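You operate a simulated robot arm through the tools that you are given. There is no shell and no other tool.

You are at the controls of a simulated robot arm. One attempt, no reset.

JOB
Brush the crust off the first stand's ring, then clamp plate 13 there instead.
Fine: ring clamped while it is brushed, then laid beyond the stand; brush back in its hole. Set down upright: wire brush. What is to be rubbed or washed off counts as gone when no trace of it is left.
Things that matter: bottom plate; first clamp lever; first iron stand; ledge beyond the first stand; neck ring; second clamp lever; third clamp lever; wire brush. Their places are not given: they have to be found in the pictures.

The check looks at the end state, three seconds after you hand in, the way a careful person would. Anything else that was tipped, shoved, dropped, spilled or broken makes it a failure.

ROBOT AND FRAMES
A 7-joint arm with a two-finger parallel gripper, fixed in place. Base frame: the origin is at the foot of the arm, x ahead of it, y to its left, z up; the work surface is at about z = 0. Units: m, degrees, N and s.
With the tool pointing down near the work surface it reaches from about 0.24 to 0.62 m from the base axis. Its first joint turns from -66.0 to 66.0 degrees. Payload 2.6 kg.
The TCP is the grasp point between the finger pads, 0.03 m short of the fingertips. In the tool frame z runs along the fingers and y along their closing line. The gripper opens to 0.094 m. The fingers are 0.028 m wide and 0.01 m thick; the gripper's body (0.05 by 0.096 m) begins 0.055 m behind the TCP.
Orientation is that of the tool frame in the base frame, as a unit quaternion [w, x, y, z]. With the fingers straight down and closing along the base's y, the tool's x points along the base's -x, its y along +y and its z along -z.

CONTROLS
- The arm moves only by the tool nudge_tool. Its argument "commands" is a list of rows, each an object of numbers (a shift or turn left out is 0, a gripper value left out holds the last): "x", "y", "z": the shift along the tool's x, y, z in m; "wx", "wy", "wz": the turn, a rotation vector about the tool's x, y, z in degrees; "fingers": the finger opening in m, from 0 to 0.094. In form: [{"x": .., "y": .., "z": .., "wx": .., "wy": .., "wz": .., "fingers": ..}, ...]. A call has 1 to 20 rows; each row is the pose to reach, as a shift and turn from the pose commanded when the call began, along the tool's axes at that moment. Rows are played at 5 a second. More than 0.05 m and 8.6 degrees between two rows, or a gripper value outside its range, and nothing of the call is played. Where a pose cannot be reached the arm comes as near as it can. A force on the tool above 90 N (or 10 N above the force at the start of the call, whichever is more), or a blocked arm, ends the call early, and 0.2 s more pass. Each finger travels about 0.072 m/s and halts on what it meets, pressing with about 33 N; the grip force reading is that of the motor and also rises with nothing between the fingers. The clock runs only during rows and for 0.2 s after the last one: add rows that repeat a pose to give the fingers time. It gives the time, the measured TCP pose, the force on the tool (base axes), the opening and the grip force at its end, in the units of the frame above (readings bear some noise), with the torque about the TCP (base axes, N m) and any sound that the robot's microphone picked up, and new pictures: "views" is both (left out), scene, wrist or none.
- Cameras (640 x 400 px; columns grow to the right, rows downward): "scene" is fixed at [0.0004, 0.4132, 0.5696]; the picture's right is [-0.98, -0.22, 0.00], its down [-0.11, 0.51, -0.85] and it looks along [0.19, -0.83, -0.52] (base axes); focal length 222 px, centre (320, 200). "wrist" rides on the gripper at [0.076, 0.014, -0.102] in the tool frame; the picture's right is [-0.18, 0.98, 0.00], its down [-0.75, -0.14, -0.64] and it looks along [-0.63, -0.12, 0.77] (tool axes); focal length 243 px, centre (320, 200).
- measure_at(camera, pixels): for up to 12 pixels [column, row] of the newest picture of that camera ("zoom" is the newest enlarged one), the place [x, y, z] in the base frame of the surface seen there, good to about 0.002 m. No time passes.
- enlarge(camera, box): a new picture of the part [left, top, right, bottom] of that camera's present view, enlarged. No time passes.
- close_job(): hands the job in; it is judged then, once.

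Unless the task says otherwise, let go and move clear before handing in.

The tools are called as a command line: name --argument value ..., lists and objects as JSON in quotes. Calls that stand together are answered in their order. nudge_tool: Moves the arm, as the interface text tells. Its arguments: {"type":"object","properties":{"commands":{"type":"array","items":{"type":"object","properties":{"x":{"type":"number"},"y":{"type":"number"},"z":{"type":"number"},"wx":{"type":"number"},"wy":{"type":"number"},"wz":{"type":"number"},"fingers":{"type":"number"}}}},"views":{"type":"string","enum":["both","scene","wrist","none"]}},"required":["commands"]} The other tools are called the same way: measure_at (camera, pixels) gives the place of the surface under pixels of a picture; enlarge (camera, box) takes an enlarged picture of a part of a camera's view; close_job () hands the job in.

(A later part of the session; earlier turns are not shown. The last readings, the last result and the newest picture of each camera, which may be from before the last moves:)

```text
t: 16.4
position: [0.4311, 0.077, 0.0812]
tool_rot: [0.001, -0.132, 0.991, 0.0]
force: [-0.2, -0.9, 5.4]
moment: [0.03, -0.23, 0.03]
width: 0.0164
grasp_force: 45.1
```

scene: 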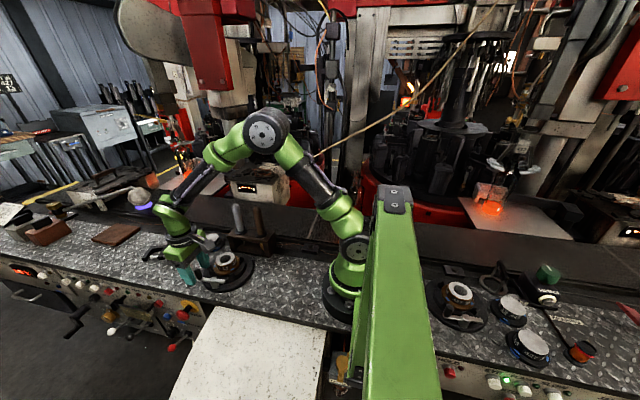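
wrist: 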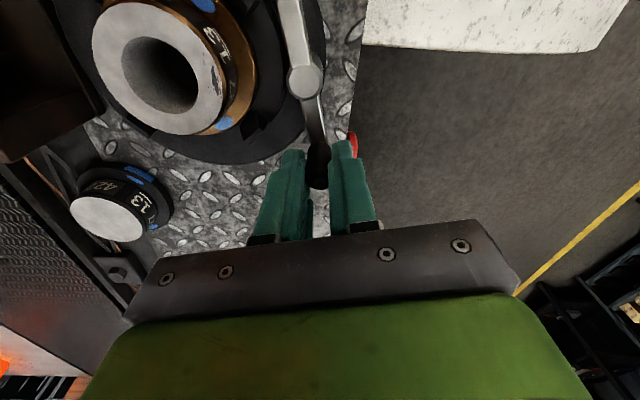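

The lever turned outward freely (force about 1 N). I'll continue along the arc another 30°.

nudge_tool --commands '[{"x": 0.0002, "y": 0.0045, "wz": -6}, {"x": 0.0009, "y": 0.0089, "wz": -12}, {"x": 0.0021, "y": 0.0133, "wz": -18}, {"x": 0.0037, "y": 0.0175, "wz": -24}, {"x": 0.0058, "y": 0.0215, "wz": -30}, {"x": 0.0058, "y": 0.0215, "wz": -30}]' --views "both"

enlarge --camera "scene" --box '[180, 240, 260, 300]'

```text
t: 17.8
position: [0.4218, 0.0968, 0.0812]
tool_rot: [0.0, -0.384, 0.923, -0.001]
force: [-2.8, 5.1, 12.7]
moment: [0.05, 0.2, -0.24]
width: 0.016
grasp_force: 45.1
```

scene: 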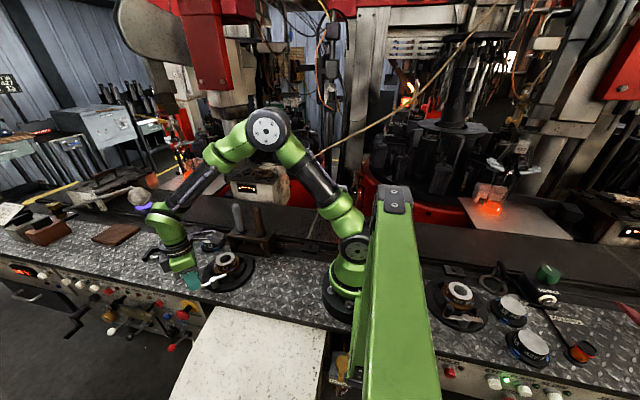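
wrist: 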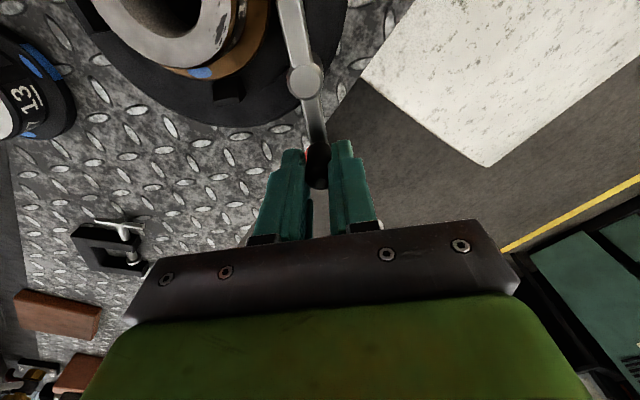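

```text
6.67 times, centred on (220, 270) of scene
```

zoom: 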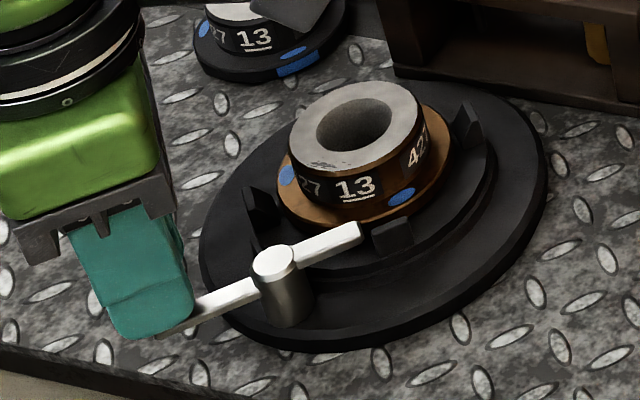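

At 45° the short bar end is approaching the flange (zoom 345,235). I'll carry on in 15° steps, easing up 1 mm, watching the force.

nudge_tool --commands '[{"x": 0.0002, "y": 0.0045, "z": -0.0005, "wz": -6}, {"x": 0.0009, "y": 0.0089, "z": -0.001, "wz": -12}, {"x": 0.0021, "y": 0.0133, "z": -0.001, "wz": -18}, {"x": 0.0037, "y": 0.0175, "z": -0.001, "wz": -24}, {"x": 0.0058, "y": 0.0215, "z": -0.001, "wz": -30}, {"x": 0.0058, "y": 0.0215, "z": -0.001, "wz": -30}]' --views "both"

enlarge --camera "scene" --box '[180, 240, 260, 300]'

```text
t: 19.2
position: [0.4009, 0.1096, 0.081]
tool_rot: [0.0, -0.61, 0.792, 0.001]
force: [8.2, 14.8, -19.5]
moment: [0.45, -0.36, 0.19]
width: 0.0163
grasp_force: 44.9
```

scene: 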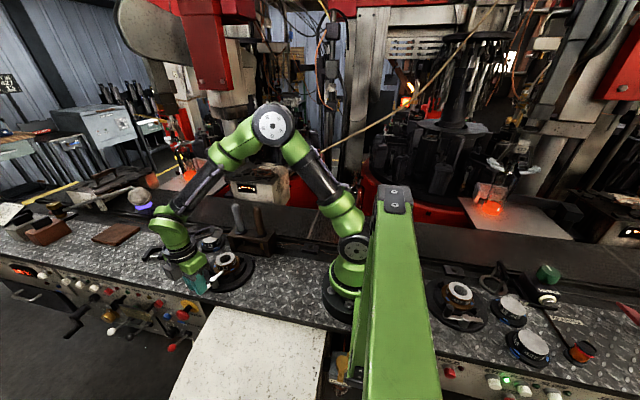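
wrist: 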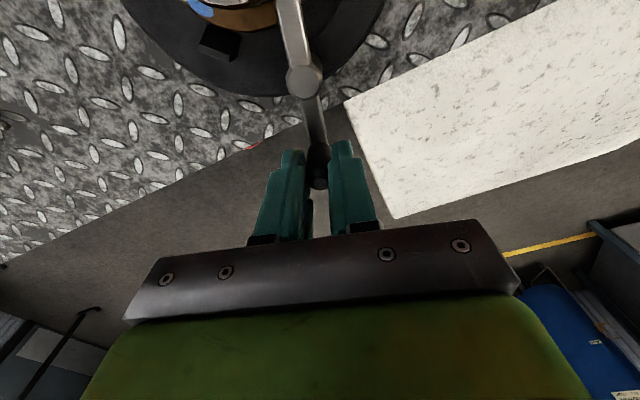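

```text
6.67 times, centred on (220, 270) of scene
```

zoom: 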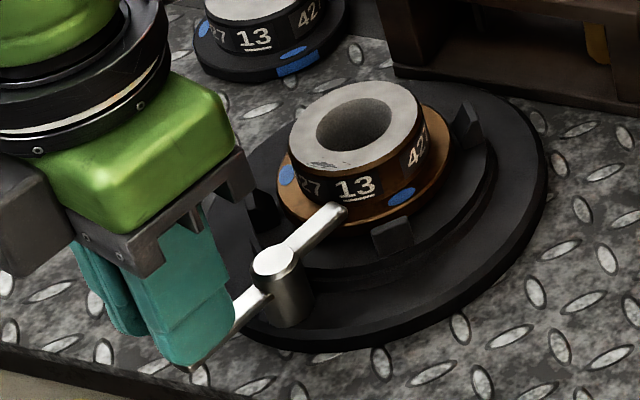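

At 75° the short end now lies over the flange. Forces have grown a little from radius mismatch, so I'll relax 1 mm outward and continue to 90°.

nudge_tool --commands '[{"x": -0.0009, "y": 0.0019, "z": 0.0007, "wz": -2.5}, {"x": -0.0008, "y": 0.0038, "z": 0.0007, "wz": -5}, {"x": -0.0004, "y": 0.0075, "z": 0.0007, "wz": -10}, {"x": 0.0004, "y": 0.0112, "z": 0.0007, "wz": -15}, {"x": 0.0004, "y": 0.0112, "z": 0.0007, "wz": -15}]' --views "both"

enlarge --camera "scene" --box '[180, 240, 260, 300]'

```text
t: 20.4
position: [0.3898, 0.11, 0.0811]
tool_rot: [0.0, -0.707, 0.707, 0.0]
force: [-6.3, 3.7, 5.3]
moment: [-0.16, 0.24, -0.3]
width: 0.0163
grasp_force: 44.4
```

scene: 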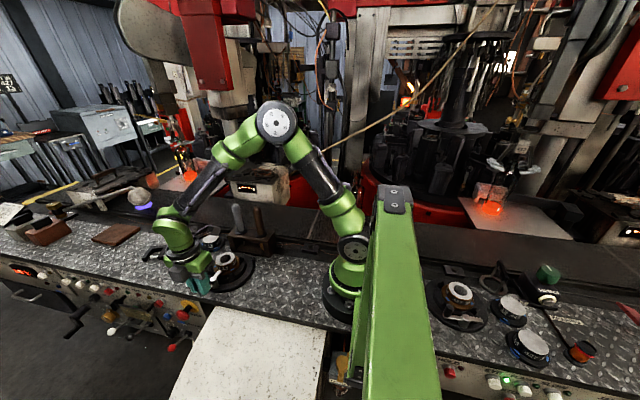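
wrist: 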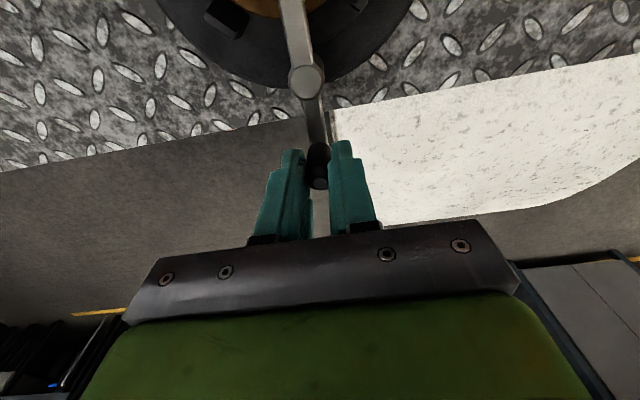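

```text
6.67 times, centred on (220, 270) of scene
```

zoom: 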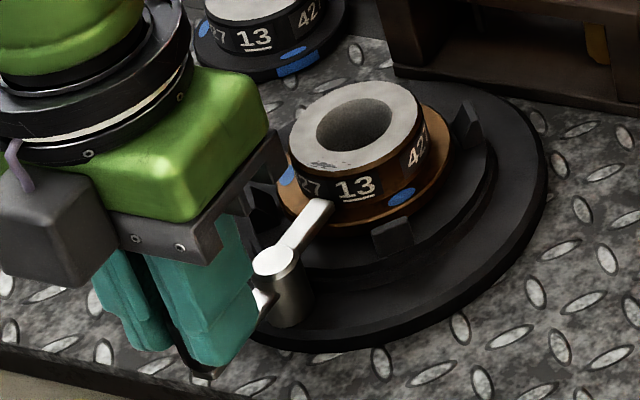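

At 90° the bar points straight at the ring over its flange. I'll push a few degrees further gently to find the stop.

nudge_tool --commands '[{"x": 0.0, "y": 0.0022, "z": 0.0, "wz": -3}, {"x": 0.0001, "y": 0.0045, "z": 0.0, "wz": -6}, {"x": 0.0004, "y": 0.0067, "z": 0.0, "wz": -9}, {"x": 0.0004, "y": 0.0067, "z": 0.0, "wz": -9}]' --views "wrist"

enlarge --camera "scene" --box '[180, 240, 260, 300]'

```text
t: 21.4
position: [0.3889, 0.1086, 0.0814]
tool_rot: [-0.006, 0.762, -0.648, 0.007]
force: [48.8, 2.0, -34.7]
moment: [-0.25, -0.06, -0.09]
width: 0.0168
grasp_force: 44.9
```

wrist: 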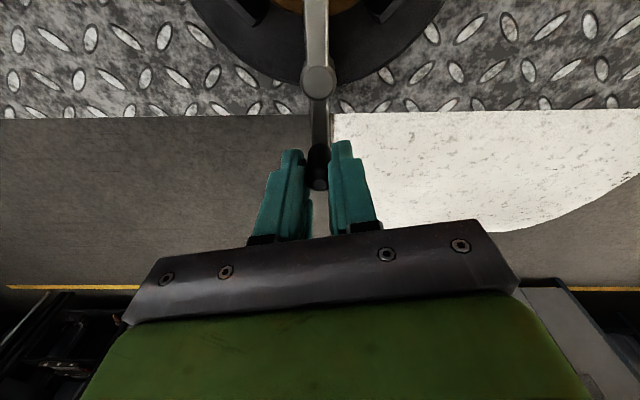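

```text
6.67 times, centred on (220, 270) of scene
```

zoom: 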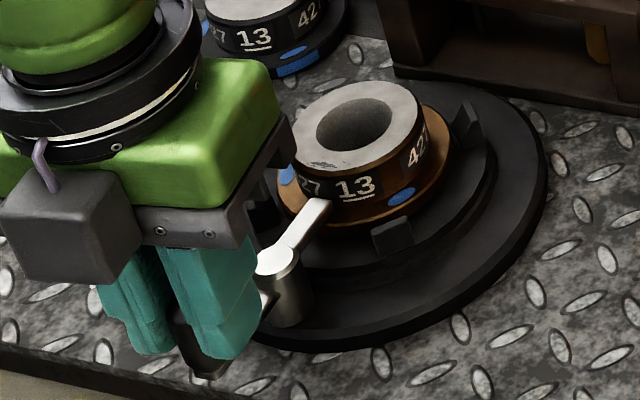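

The stop is at about 90° (49 N resisting), so the lever is fully clamped. I'll relax the push, release the knob and lift off.

nudge_tool --commands '[{"y": -0.003, "wz": 4}, {"y": -0.006, "wz": 8}, {"y": -0.006, "wz": 8, "fingers": 0.05}, {"y": -0.006, "wz": 8, "fingers": 0.05}, {"y": -0.006, "wz": 8, "fingers": 0.05}]' --views "none"

nudge_tool --commands '[{"z": -0.02}, {"z": -0.05}, {"z": -0.09}, {"z": -0.13}, {"z": -0.13}]' --views "both"

enlarge --camera "scene" --box '[180, 240, 260, 300]'

```text
t: 22.6
position: [0.3896, 0.1101, 0.0807]
tool_rot: [0.001, 0.713, -0.701, -0.001]
force: [0.5, 0.6, 0.0]
moment: [-0.01, 0.02, 0.01]
width: 0.0499
grasp_force: 0.1
```

```text
t: 23.8
position: [0.3909, 0.11, 0.2114]
tool_rot: [0.0, 0.713, -0.701, 0.0]
force: [0.3, 0.1, -0.7]
moment: [0.03, 0.0, -0.03]
width: 0.05
grasp_force: 0.1
```

scene: 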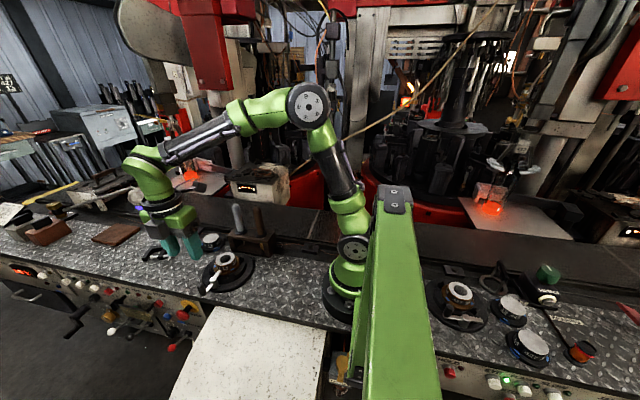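
wrist: 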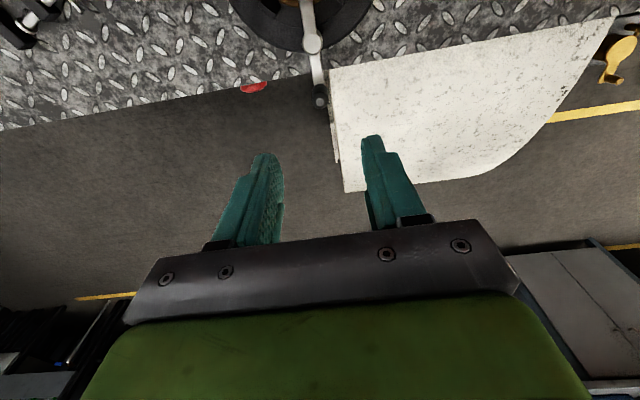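

```text
6.67 times, centred on (220, 270) of scene
```

zoom: 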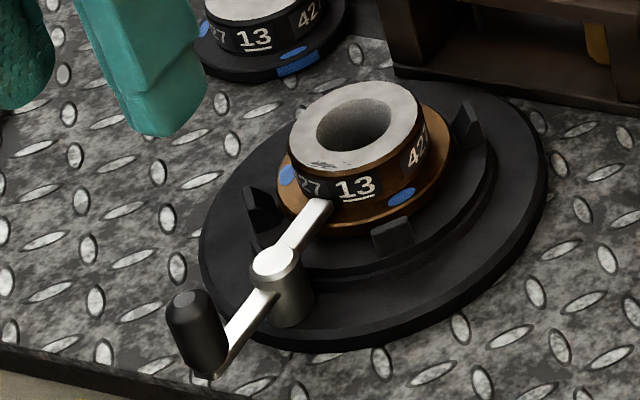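

The lever is now radial with its claw over the flange, so the ring is clamped. Next the brown-handled brush: I'll measure its handle and tuft from the scene, and turn the wrist back to the standard orientation.

measure_at --camera "scene" --pixels '[[261, 244], [261.5, 247], [262, 249], [256, 209], [257, 215], [258, 225], [260, 233], [262, 237], [256, 236], [266, 236], [270, 238], [252, 247]]'

nudge_tool --commands '[{"wz": 8, "x": 0.01, "y": -0.005}, {"wz": 16, "x": 0.02, "y": -0.01}, {"wz": 24, "x": 0.03, "y": -0.015}, {"wz": 32, "x": 0.04, "y": -0.02}, {"wz": 40, "x": 0.05, "y": -0.03}, {"wz": 48, "x": 0.06, "y": -0.04}, {"wz": 56, "x": 0.07, "y": -0.05}, {"wz": 64, "x": 0.08, "y": -0.05}, {"wz": 72, "x": 0.09, "y": -0.05}, {"wz": 80, "x": 0.1, "y": -0.05}, {"wz": 88, "x": 0.11, "y": -0.05}, {"wz": 89, "x": 0.11, "y": -0.05}, {"wz": 89, "x": 0.11, "y": -0.05}]' --views "both"

```text
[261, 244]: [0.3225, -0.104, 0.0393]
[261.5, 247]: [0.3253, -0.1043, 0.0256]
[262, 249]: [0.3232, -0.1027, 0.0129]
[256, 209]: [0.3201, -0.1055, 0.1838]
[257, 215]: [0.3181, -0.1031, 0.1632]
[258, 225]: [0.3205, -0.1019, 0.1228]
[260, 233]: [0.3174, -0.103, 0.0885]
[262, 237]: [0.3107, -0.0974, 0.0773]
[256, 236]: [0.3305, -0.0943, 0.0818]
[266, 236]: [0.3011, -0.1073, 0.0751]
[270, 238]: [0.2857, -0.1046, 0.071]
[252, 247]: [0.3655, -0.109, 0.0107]
```

```text
t: 26.6
position: [0.4419, 0.0013, 0.2096]
tool_rot: [0.0, -0.017, 1.0, 0.0]
force: [-0.6, -0.1, 0.2]
moment: [-0.04, -0.01, 0.01]
width: 0.0499
grasp_force: 0.0
```

scene: 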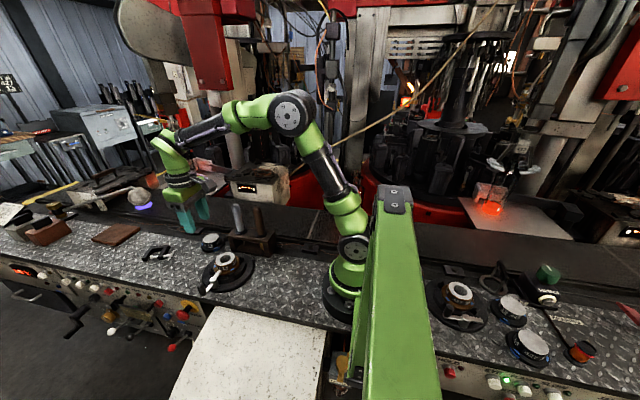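
wrist: 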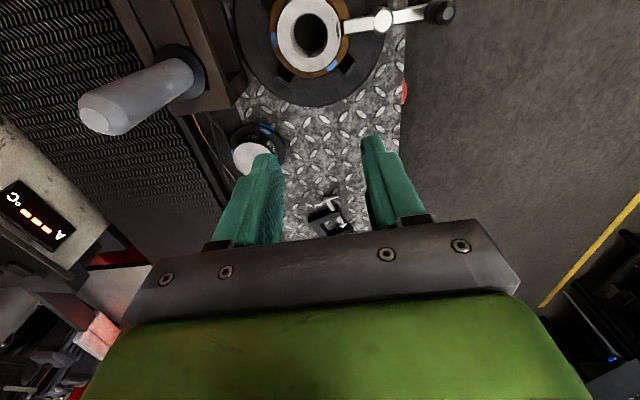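

Tuft bottom is at z≈0.013, handle top ≈0.183, handle centre roughly (0.321,-0.113). I'll rise and hover over the brown handle to centre on it.

nudge_tool --commands '[{"z": -0.04, "fingers": 0.05}, {"x": 0.03, "y": -0.0266, "z": -0.06, "wz": 2}, {"x": 0.06, "y": -0.053, "z": -0.06, "wz": 2}, {"x": 0.09, "y": -0.08, "z": -0.06, "wz": 2}, {"x": 0.1239, "y": -0.1097, "z": -0.06, "wz": 2}, {"x": 0.1239, "y": -0.1097, "z": -0.06, "wz": 2}]' --views "both"

enlarge --camera "wrist" --box '[240, 80, 400, 200]'

```text
t: 28.0
position: [0.3218, -0.1126, 0.2722]
tool_rot: [0.0, 0.0, 1.0, 0.0]
force: [1.0, -0.3, -0.4]
moment: [-0.02, 0.0, 0.0]
width: 0.05
grasp_force: 0.1
```

scene: 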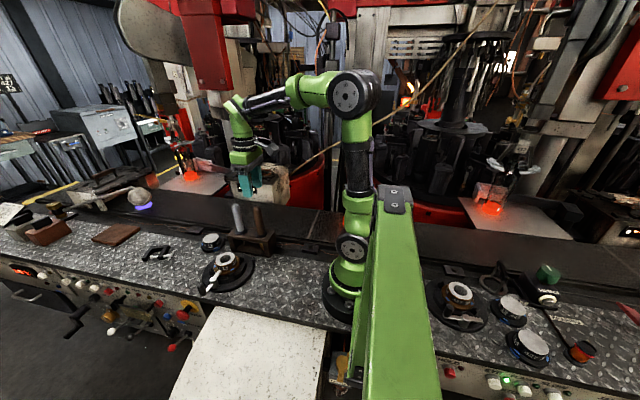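
wrist: 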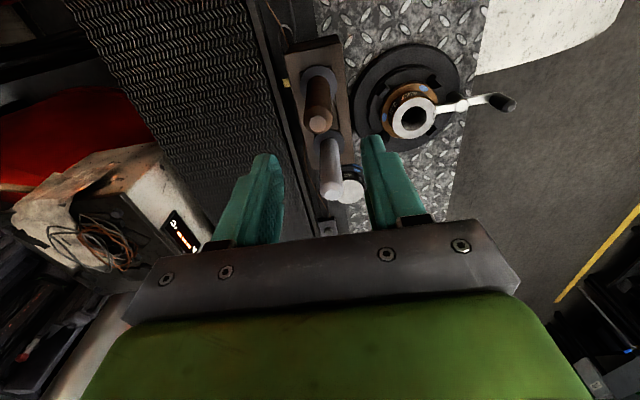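

```text
3.33 times, centred on (320, 140) of wrist
```

zoom: 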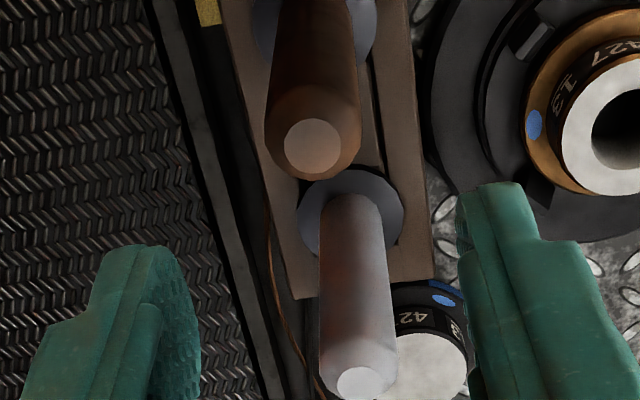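

measure_at --camera "zoom" --pixels '[[312, 150], [300, 130], [330, 165], [295, 160], [330, 135], [312, 90], [358, 385], [280, 100], [350, 100], [280, 30], [370, 30], [312, 165]]'

```text
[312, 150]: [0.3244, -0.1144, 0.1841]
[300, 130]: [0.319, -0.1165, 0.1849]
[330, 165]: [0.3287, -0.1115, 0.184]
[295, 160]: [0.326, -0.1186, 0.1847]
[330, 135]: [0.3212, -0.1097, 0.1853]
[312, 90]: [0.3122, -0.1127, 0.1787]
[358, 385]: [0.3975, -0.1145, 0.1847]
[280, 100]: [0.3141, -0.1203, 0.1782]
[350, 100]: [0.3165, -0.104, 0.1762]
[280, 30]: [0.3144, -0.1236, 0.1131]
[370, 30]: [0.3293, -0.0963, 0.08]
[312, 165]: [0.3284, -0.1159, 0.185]
```

Handle top centre is (0.324,-0.1145,0.1845). I'll descend to TCP z≈0.138 (palm clear of the handle top) and close.

nudge_tool --commands '[{"x": -0.0025, "y": -0.0015, "z": 0.04, "fingers": 0.05}, {"x": -0.0025, "y": -0.0015, "z": 0.08, "fingers": 0.05}, {"x": -0.0025, "y": -0.0015, "z": 0.115, "fingers": 0.05}, {"x": -0.0025, "y": -0.0015, "z": 0.134, "fingers": 0.05}, {"x": -0.0025, "y": -0.0015, "z": 0.134, "fingers": 0.05}]' --views "wrist"

```text
t: 29.2
position: [0.3252, -0.1139, 0.1368]
tool_rot: [0.0, 0.0, 1.0, 0.0]
force: [-0.4, -0.6, -0.5]
moment: [0.02, -0.02, 0.0]
width: 0.05
grasp_force: 0.1
```

wrist: 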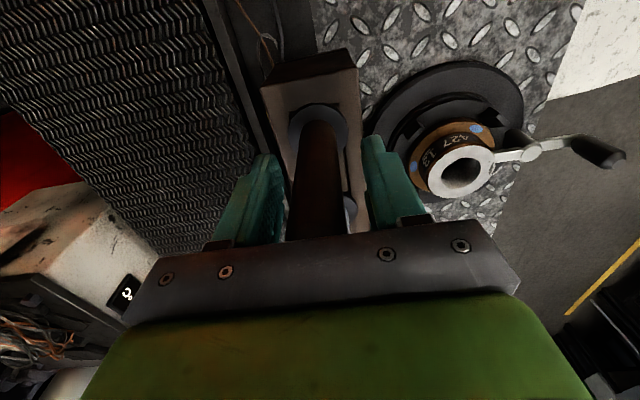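

nudge_tool --commands '[{"fingers": 0.014}, {"fingers": 0.014}, {"fingers": 0.014}, {"fingers": 0.014}]' --views "wrist"

```text
t: 30.2
position: [0.3259, -0.115, 0.1376]
tool_rot: [0.0, -0.001, 1.0, 0.0]
force: [-0.3, -0.7, -0.1]
moment: [0.0, -0.01, 0.0]
width: 0.0241
grasp_force: 33.1
```

wrist: 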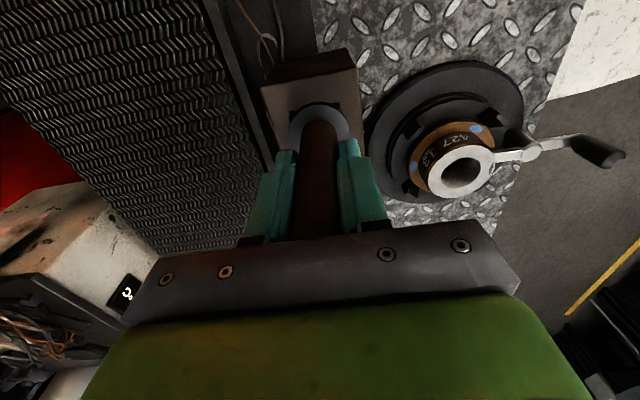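

Handle held at width 0.024. Lifting straight up.

nudge_tool --commands '[{"z": -0.01}, {"z": -0.025}, {"z": -0.045}, {"z": -0.065}, {"z": -0.085}, {"z": -0.105}, {"z": -0.105}]' --views "both"

enlarge --camera "scene" --box '[210, 150, 300, 260]'

```text
t: 31.8
position: [0.3249, -0.1143, 0.2423]
tool_rot: [0.0, 0.0, 1.0, 0.0]
force: [-0.4, 0.8, -0.7]
moment: [0.01, 0.02, -0.01]
width: 0.0243
grasp_force: 32.5
```

scene: 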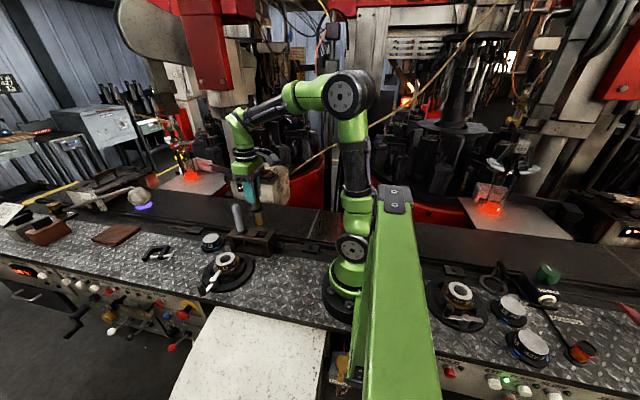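
wrist: 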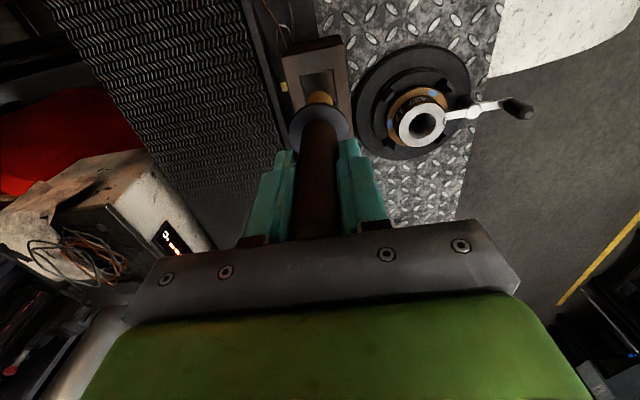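

```text
3.64 times, centred on (255, 205) of scene
```

zoom: 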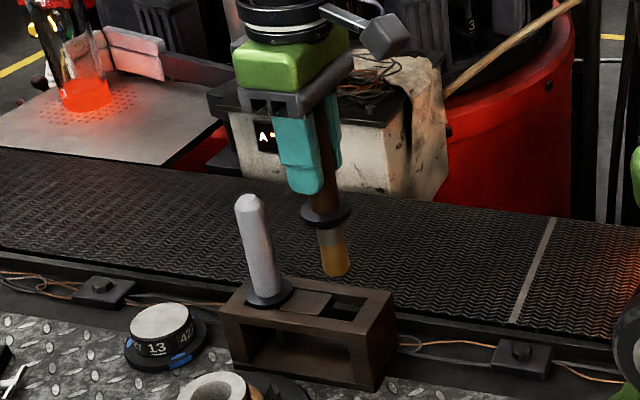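

enlarge --camera "scene" --box '[240, 190, 280, 240]'

measure_at --camera "wrist" --pixels '[[320, 93], [425, 125], [405, 125], [440, 118], [437, 105], [440, 112], [423, 145], [315, 75]]'

```text
8.00 times, centred on (260, 215) of scene
```

zoom: 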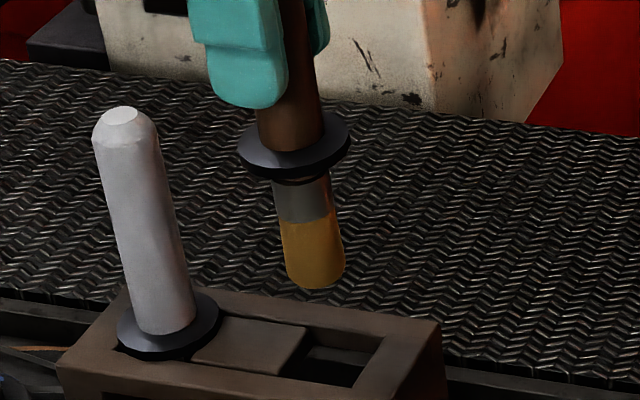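

```text
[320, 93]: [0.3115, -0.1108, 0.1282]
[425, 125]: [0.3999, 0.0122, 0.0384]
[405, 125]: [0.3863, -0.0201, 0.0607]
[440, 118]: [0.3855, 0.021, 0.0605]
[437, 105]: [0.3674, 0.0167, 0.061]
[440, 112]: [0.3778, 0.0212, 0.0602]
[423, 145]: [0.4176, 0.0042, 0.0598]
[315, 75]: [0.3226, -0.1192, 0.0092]
```

measure_at --camera "zoom" --pixels '[[315, 283], [300, 275], [335, 278], [315, 260], [310, 230], [305, 200], [295, 165], [345, 270], [285, 255], [345, 255]]'

enlarge --camera "wrist" --box '[370, 80, 460, 160]'

```text
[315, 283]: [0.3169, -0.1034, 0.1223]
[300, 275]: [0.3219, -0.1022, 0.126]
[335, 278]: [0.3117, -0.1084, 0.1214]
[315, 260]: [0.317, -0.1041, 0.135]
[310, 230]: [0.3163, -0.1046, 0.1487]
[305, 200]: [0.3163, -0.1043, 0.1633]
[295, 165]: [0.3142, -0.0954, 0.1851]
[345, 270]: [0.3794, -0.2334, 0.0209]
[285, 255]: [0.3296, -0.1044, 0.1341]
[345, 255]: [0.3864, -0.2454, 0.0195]
```

```text
5.00 times, centred on (415, 120) of wrist
```

zoom: 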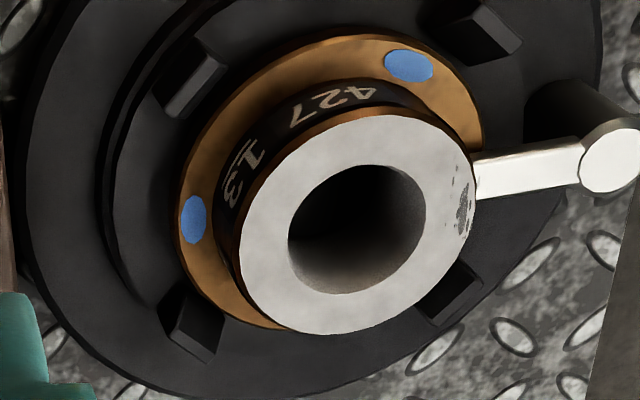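

measure_at --camera "zoom" --pixels '[[463, 205], [455, 170], [462, 225], [455, 190], [470, 190], [450, 160], [455, 240], [360, 225], [240, 220], [360, 112], [472, 205]]'

```text
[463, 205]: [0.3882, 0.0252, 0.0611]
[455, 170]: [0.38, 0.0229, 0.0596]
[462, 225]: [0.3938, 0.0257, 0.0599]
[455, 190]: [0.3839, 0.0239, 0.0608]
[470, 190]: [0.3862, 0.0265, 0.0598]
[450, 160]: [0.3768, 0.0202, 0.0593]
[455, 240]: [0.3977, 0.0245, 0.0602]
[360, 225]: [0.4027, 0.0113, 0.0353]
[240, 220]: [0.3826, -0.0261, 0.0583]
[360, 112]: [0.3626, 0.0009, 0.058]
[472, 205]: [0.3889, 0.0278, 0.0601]
```

Tuft bottom is 0.122 m below the TCP; the crust spans about (0.378,0.020)–(0.400,0.025) on the ring's top at z=0.060. I'll carry the brush over, staying clear of the grey handle, and stop just above the crust.

nudge_tool --commands '[{"y": 0.03}, {"y": 0.06}, {"x": -0.022, "y": 0.09}, {"x": -0.044, "y": 0.115}, {"x": -0.066, "y": 0.1373}, {"x": -0.066, "y": 0.1373, "z": 0.025}, {"x": -0.066, "y": 0.1373, "z": 0.045}, {"x": -0.066, "y": 0.1373, "z": 0.045}]' --views "both"

enlarge --camera "scene" --box '[190, 225, 270, 285]'

enlarge --camera "wrist" --box '[270, 50, 380, 150]'

```text
t: 33.6
position: [0.3908, 0.023, 0.1972]
tool_rot: [0.0, 0.0, 1.0, -0.001]
force: [1.1, 0.1, -1.3]
moment: [0.02, 0.0, -0.01]
width: 0.0239
grasp_force: 32.3
```

scene: 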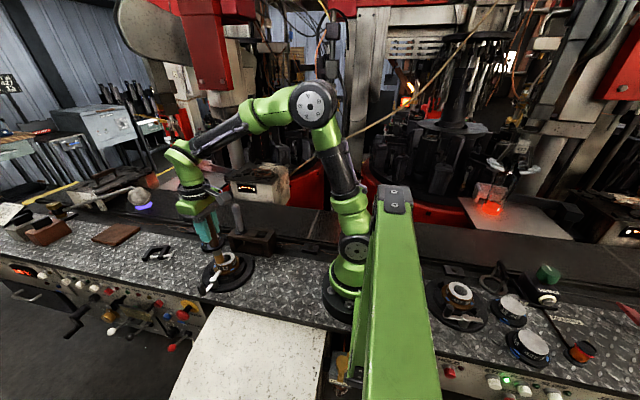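
wrist: 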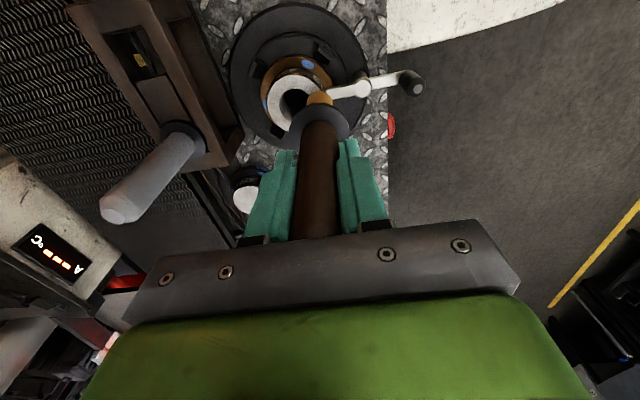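

```text
6.67 times, centred on (230, 255) of scene
```

zoom: 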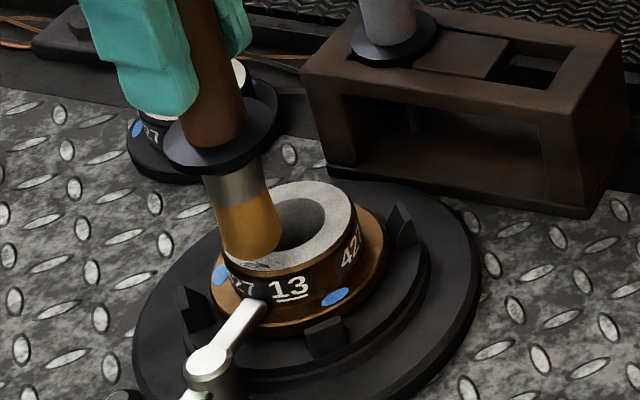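

```text
4.00 times, centred on (325, 100) of wrist
```

zoom: 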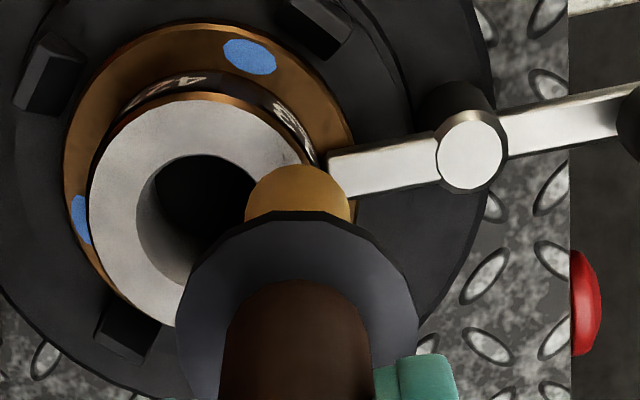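

The tuft is right above the crust. Descending in small steps until light contact.

nudge_tool --commands '[{"z": 0.005}, {"z": 0.009}, {"z": 0.011}, {"z": 0.012}, {"z": 0.013}, {"z": 0.014}, {"z": 0.014}]' --views "none"

```text
t: 35.2
position: [0.39, 0.0238, 0.1836]
tool_rot: [0.001, 0.0, 1.0, 0.001]
force: [-3.8, -1.0, 13.4]
moment: [-0.07, 0.6, -0.04]
width: 0.0238
grasp_force: 32.7
```

Contact at 13 N. I'll ease off slightly and stroke back and forth over the crust arc.

nudge_tool --commands '[{"z": -0.0006}, {"x": -0.006, "y": -0.001, "z": -0.0006}, {"x": -0.012, "y": -0.003, "z": -0.0006}, {"x": -0.006, "y": -0.001, "z": -0.0006}, {"x": 0.0, "y": 0.0, "z": -0.0006}, {"x": 0.007, "y": -0.001, "z": -0.0006}, {"x": 0.015, "y": -0.004, "z": -0.0006}, {"x": 0.007, "y": -0.001, "z": -0.0006}, {"x": 0.0, "y": 0.0, "z": -0.0006}, {"x": -0.006, "y": -0.001, "z": -0.0006}, {"x": -0.012, "y": -0.003, "z": -0.0006}, {"x": -0.006, "y": -0.001, "z": -0.0006}, {"x": 0.0, "y": 0.0, "z": -0.0006}, {"x": 0.007, "y": -0.001, "z": -0.0006}, {"x": 0.015, "y": -0.004, "z": -0.0006}, {"x": 0.007, "y": -0.001, "z": -0.0006}, {"x": 0.0, "y": 0.0, "z": -0.0006}, {"x": 0.0, "y": 0.0, "z": -0.0006}]' --views "both"

enlarge --camera "scene" --box '[190, 225, 270, 285]'

```text
t: 39.0
position: [0.3906, 0.0218, 0.1843]
tool_rot: [0.0, 0.0, 1.0, -0.001]
force: [-4.3, -1.8, 13.2]
moment: [-0.13, 0.6, -0.03]
width: 0.0239
grasp_force: 33.6
```

scene: 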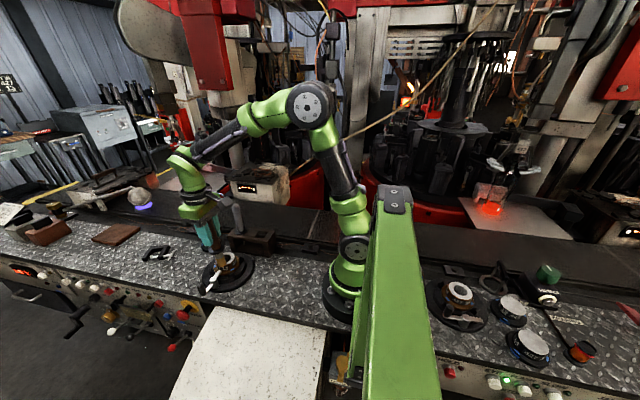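
wrist: 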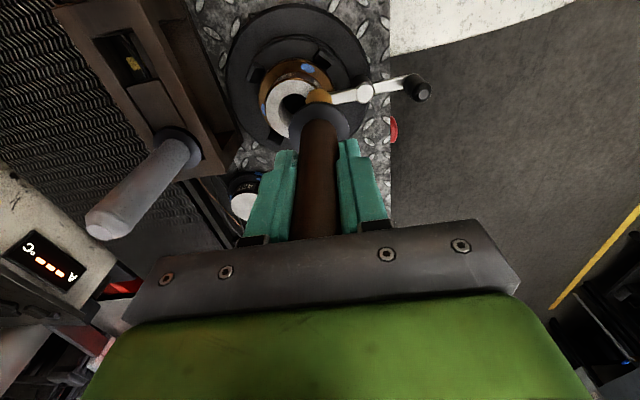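

```text
6.67 times, centred on (230, 255) of scene
```

zoom: 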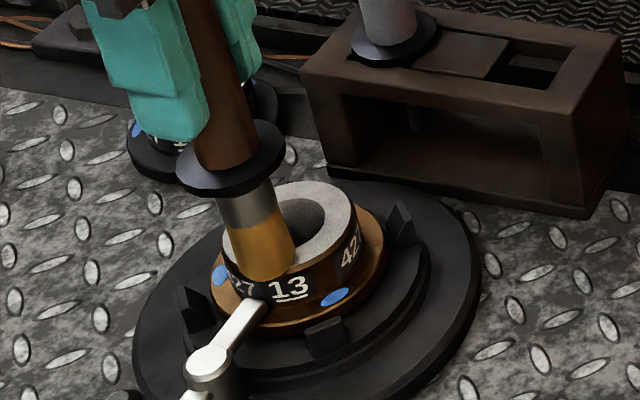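

Strokes done with steady 13 N contact. I'll lift and step aside to inspect the crust.

nudge_tool --commands '[{"z": -0.02}, {"z": -0.04}, {"x": 0.03, "z": -0.05}, {"x": 0.06, "z": -0.05}, {"x": 0.06, "z": -0.05}]' --views "both"

enlarge --camera "scene" --box '[205, 245, 253, 283]'

enlarge --camera "wrist" --box '[250, 80, 380, 200]'

```text
t: 40.2
position: [0.3291, 0.024, 0.2345]
tool_rot: [-0.001, 0.0, 1.0, 0.0]
force: [0.6, -0.4, 0.1]
moment: [0.0, -0.02, 0.0]
width: 0.0237
grasp_force: 32.6
```

scene: 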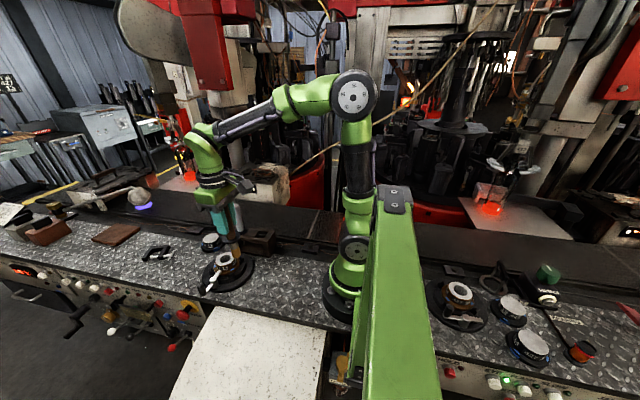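
wrist: 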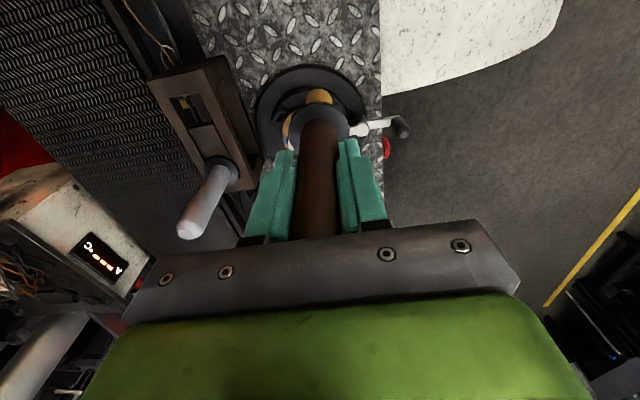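

```text
10.53 times, centred on (229, 264) of scene
```

zoom: 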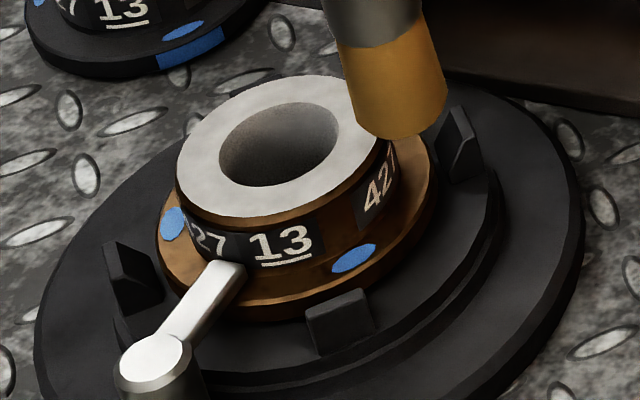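

```text
3.33 times, centred on (315, 140) of wrist
```

zoom: 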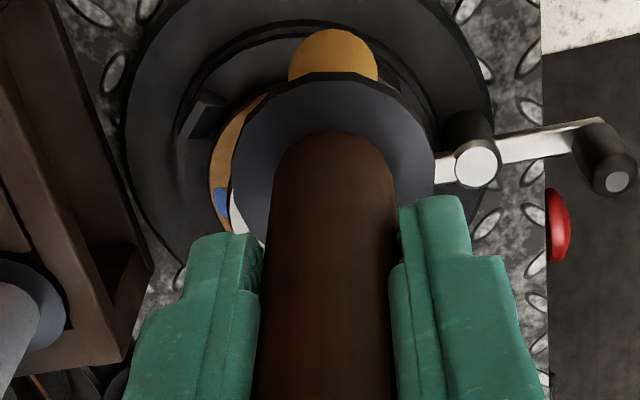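

The crust is gone in the scene view (zoom 235,205 is clean). I'll carry the brush back above its hole and check the ring's whole top face from there.

nudge_tool --commands '[{"x": 0.006, "y": -0.03, "z": -0.005}, {"x": 0.006, "y": -0.06, "z": -0.01}, {"x": 0.006, "y": -0.09, "z": -0.01}, {"x": 0.006, "y": -0.12, "z": -0.01}, {"x": 0.006, "y": -0.1373, "z": -0.01}, {"x": 0.006, "y": -0.1373, "z": -0.01}, {"x": 0.006, "y": -0.1373, "z": -0.01}]' --views "both"

enlarge --camera "scene" --box '[220, 190, 284, 258]'

enlarge --camera "wrist" --box '[370, 80, 460, 160]'

enlarge --camera "scene" --box '[205, 245, 253, 283]'

```text
t: 41.8
position: [0.3249, -0.1133, 0.2432]
tool_rot: [0.001, 0.0, 1.0, -0.001]
force: [-0.1, 0.3, -0.5]
moment: [-0.01, -0.01, 0.0]
width: 0.0239
grasp_force: 33.2
```

scene: 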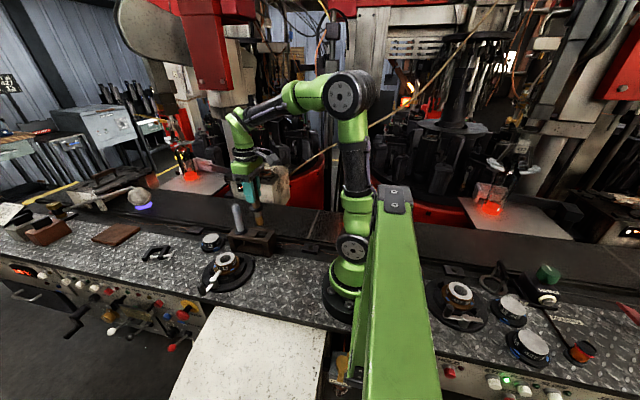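
wrist: 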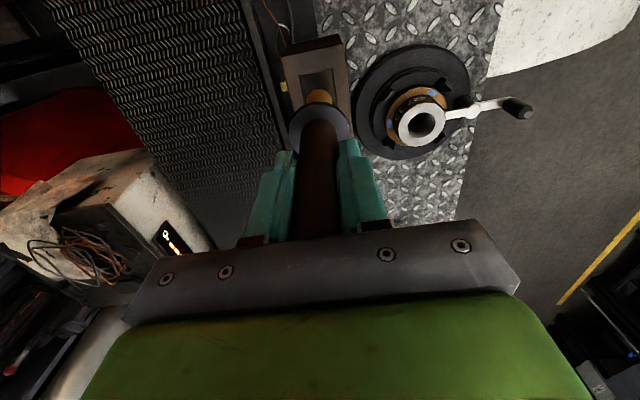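

```text
5.88 times, centred on (252, 224) of scene
```

zoom: 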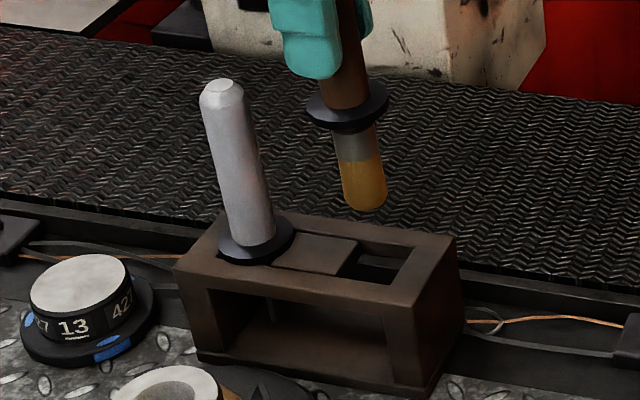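

```text
5.00 times, centred on (415, 120) of wrist
```

zoom: 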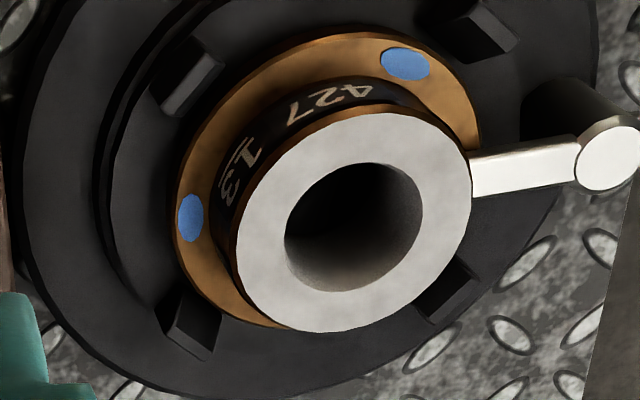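

```text
10.53 times, centred on (229, 264) of scene
```

zoom: 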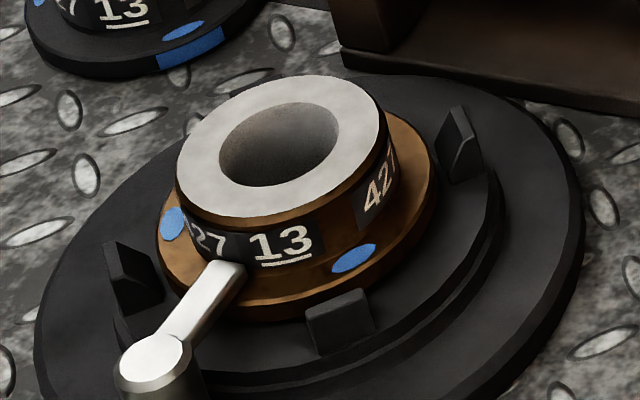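

The ring's top is clean in both views. Before reinserting I'll compare the brush's tilt with the earlier identical zoom.

enlarge --camera "scene" --box '[240, 190, 280, 240]'

measure_at --camera "zoom" --pixels '[[315, 283], [300, 275], [335, 278], [315, 260], [310, 230], [305, 200], [295, 165], [290, 120], [345, 340], [330, 320], [380, 340], [350, 370]]'

enlarge --camera "wrist" --box '[270, 30, 370, 150]'

```text
8.00 times, centred on (260, 215) of scene
```

zoom: 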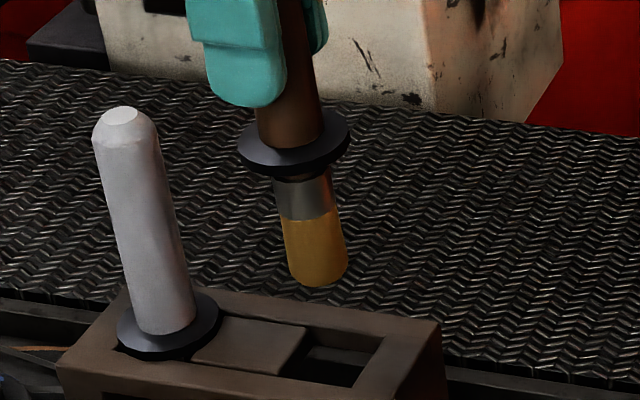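

```text
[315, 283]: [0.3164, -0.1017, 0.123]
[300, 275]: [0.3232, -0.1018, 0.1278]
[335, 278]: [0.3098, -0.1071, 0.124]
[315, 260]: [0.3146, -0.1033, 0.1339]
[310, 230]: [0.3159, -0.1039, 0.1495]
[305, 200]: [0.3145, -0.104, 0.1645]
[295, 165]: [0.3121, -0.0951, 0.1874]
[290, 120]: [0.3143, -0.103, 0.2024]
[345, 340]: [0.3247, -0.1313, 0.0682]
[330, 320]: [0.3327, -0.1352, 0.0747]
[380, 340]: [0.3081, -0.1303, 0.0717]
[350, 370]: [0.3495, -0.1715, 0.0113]
```

```text
3.33 times, centred on (320, 90) of wrist
```

zoom: 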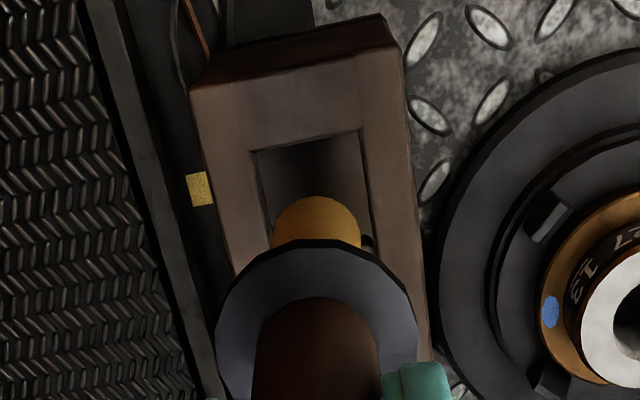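

Brush is practically unchanged in the grip and its tip is over the hole. Lowering it straight down to where it was, watching force.

nudge_tool --commands '[{"x": -0.0005, "z": 0.02}, {"x": -0.0005, "z": 0.04}, {"x": -0.0005, "z": 0.06}, {"x": -0.0005, "z": 0.08}, {"x": -0.0005, "z": 0.095}, {"x": -0.0005, "z": 0.103}, {"x": -0.0005, "z": 0.106}, {"x": -0.0005, "z": 0.106}]' --views "both"

enlarge --camera "scene" --box '[220, 195, 284, 263]'

```text
t: 43.6
position: [0.3245, -0.1147, 0.1369]
tool_rot: [-0.001, 0.0, 1.0, -0.001]
force: [1.0, -0.5, -1.6]
moment: [0.02, -0.03, 0.02]
width: 0.0238
grasp_force: 32.7
```

scene: 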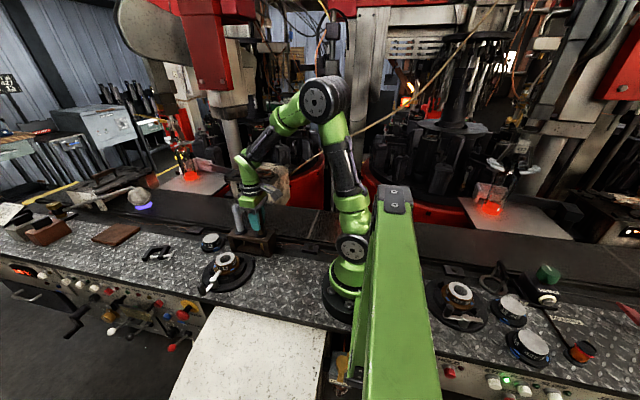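
wrist: 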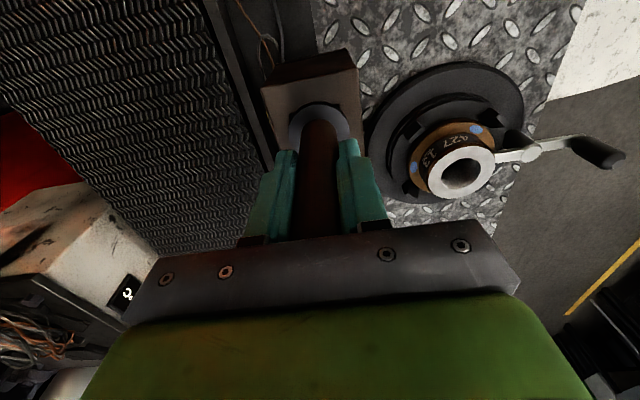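

```text
5.88 times, centred on (252, 229) of scene
```

zoom: 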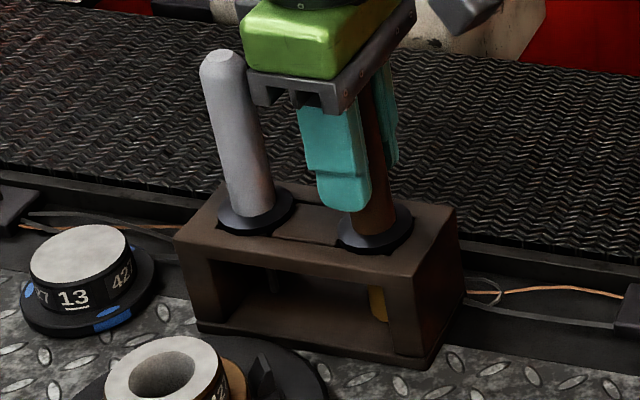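

The collar is seated in its original place (zoom 375,235). Releasing and lifting straight off.

nudge_tool --commands '[{"z": 0.0005, "fingers": 0.026}, {"z": 0.0005, "fingers": 0.03}, {"z": 0.0005, "fingers": 0.04}, {"z": 0.0005, "fingers": 0.05}, {"z": 0.0005, "fingers": 0.05}, {"z": -0.03, "fingers": 0.05}, {"z": -0.07, "fingers": 0.05}, {"z": -0.11, "fingers": 0.05}, {"z": -0.14, "fingers": 0.05}, {"z": -0.14, "fingers": 0.05}]' --views "both"

enlarge --camera "scene" --box '[220, 195, 284, 263]'

```text
t: 45.8
position: [0.325, -0.1138, 0.2782]
tool_rot: [0.0, -0.001, 1.0, 0.001]
force: [0.0, -0.4, -0.4]
moment: [-0.01, -0.02, 0.01]
width: 0.0499
grasp_force: 0.0
```

scene: 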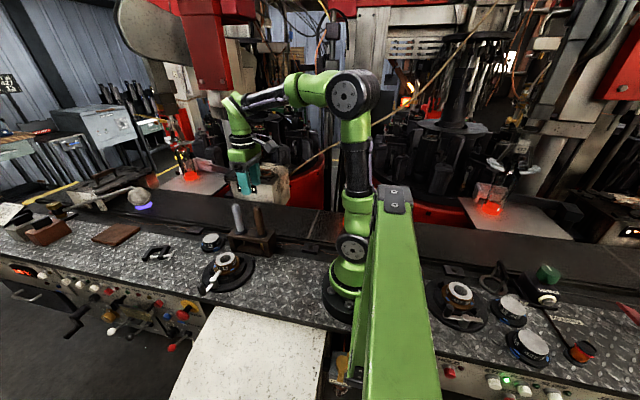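
wrist: 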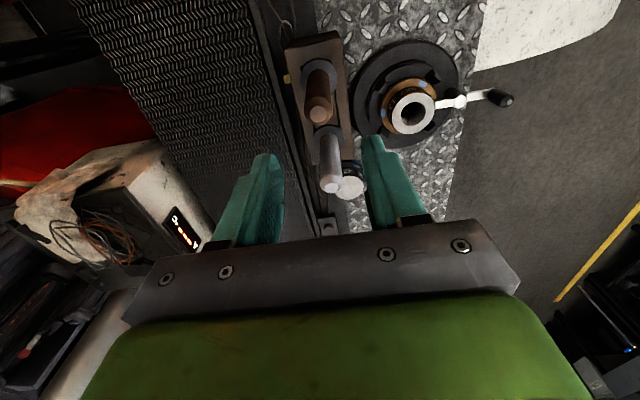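

```text
5.88 times, centred on (252, 229) of scene
```

zoom: 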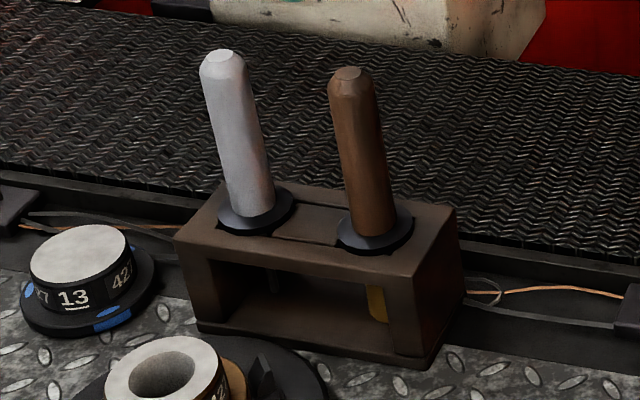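

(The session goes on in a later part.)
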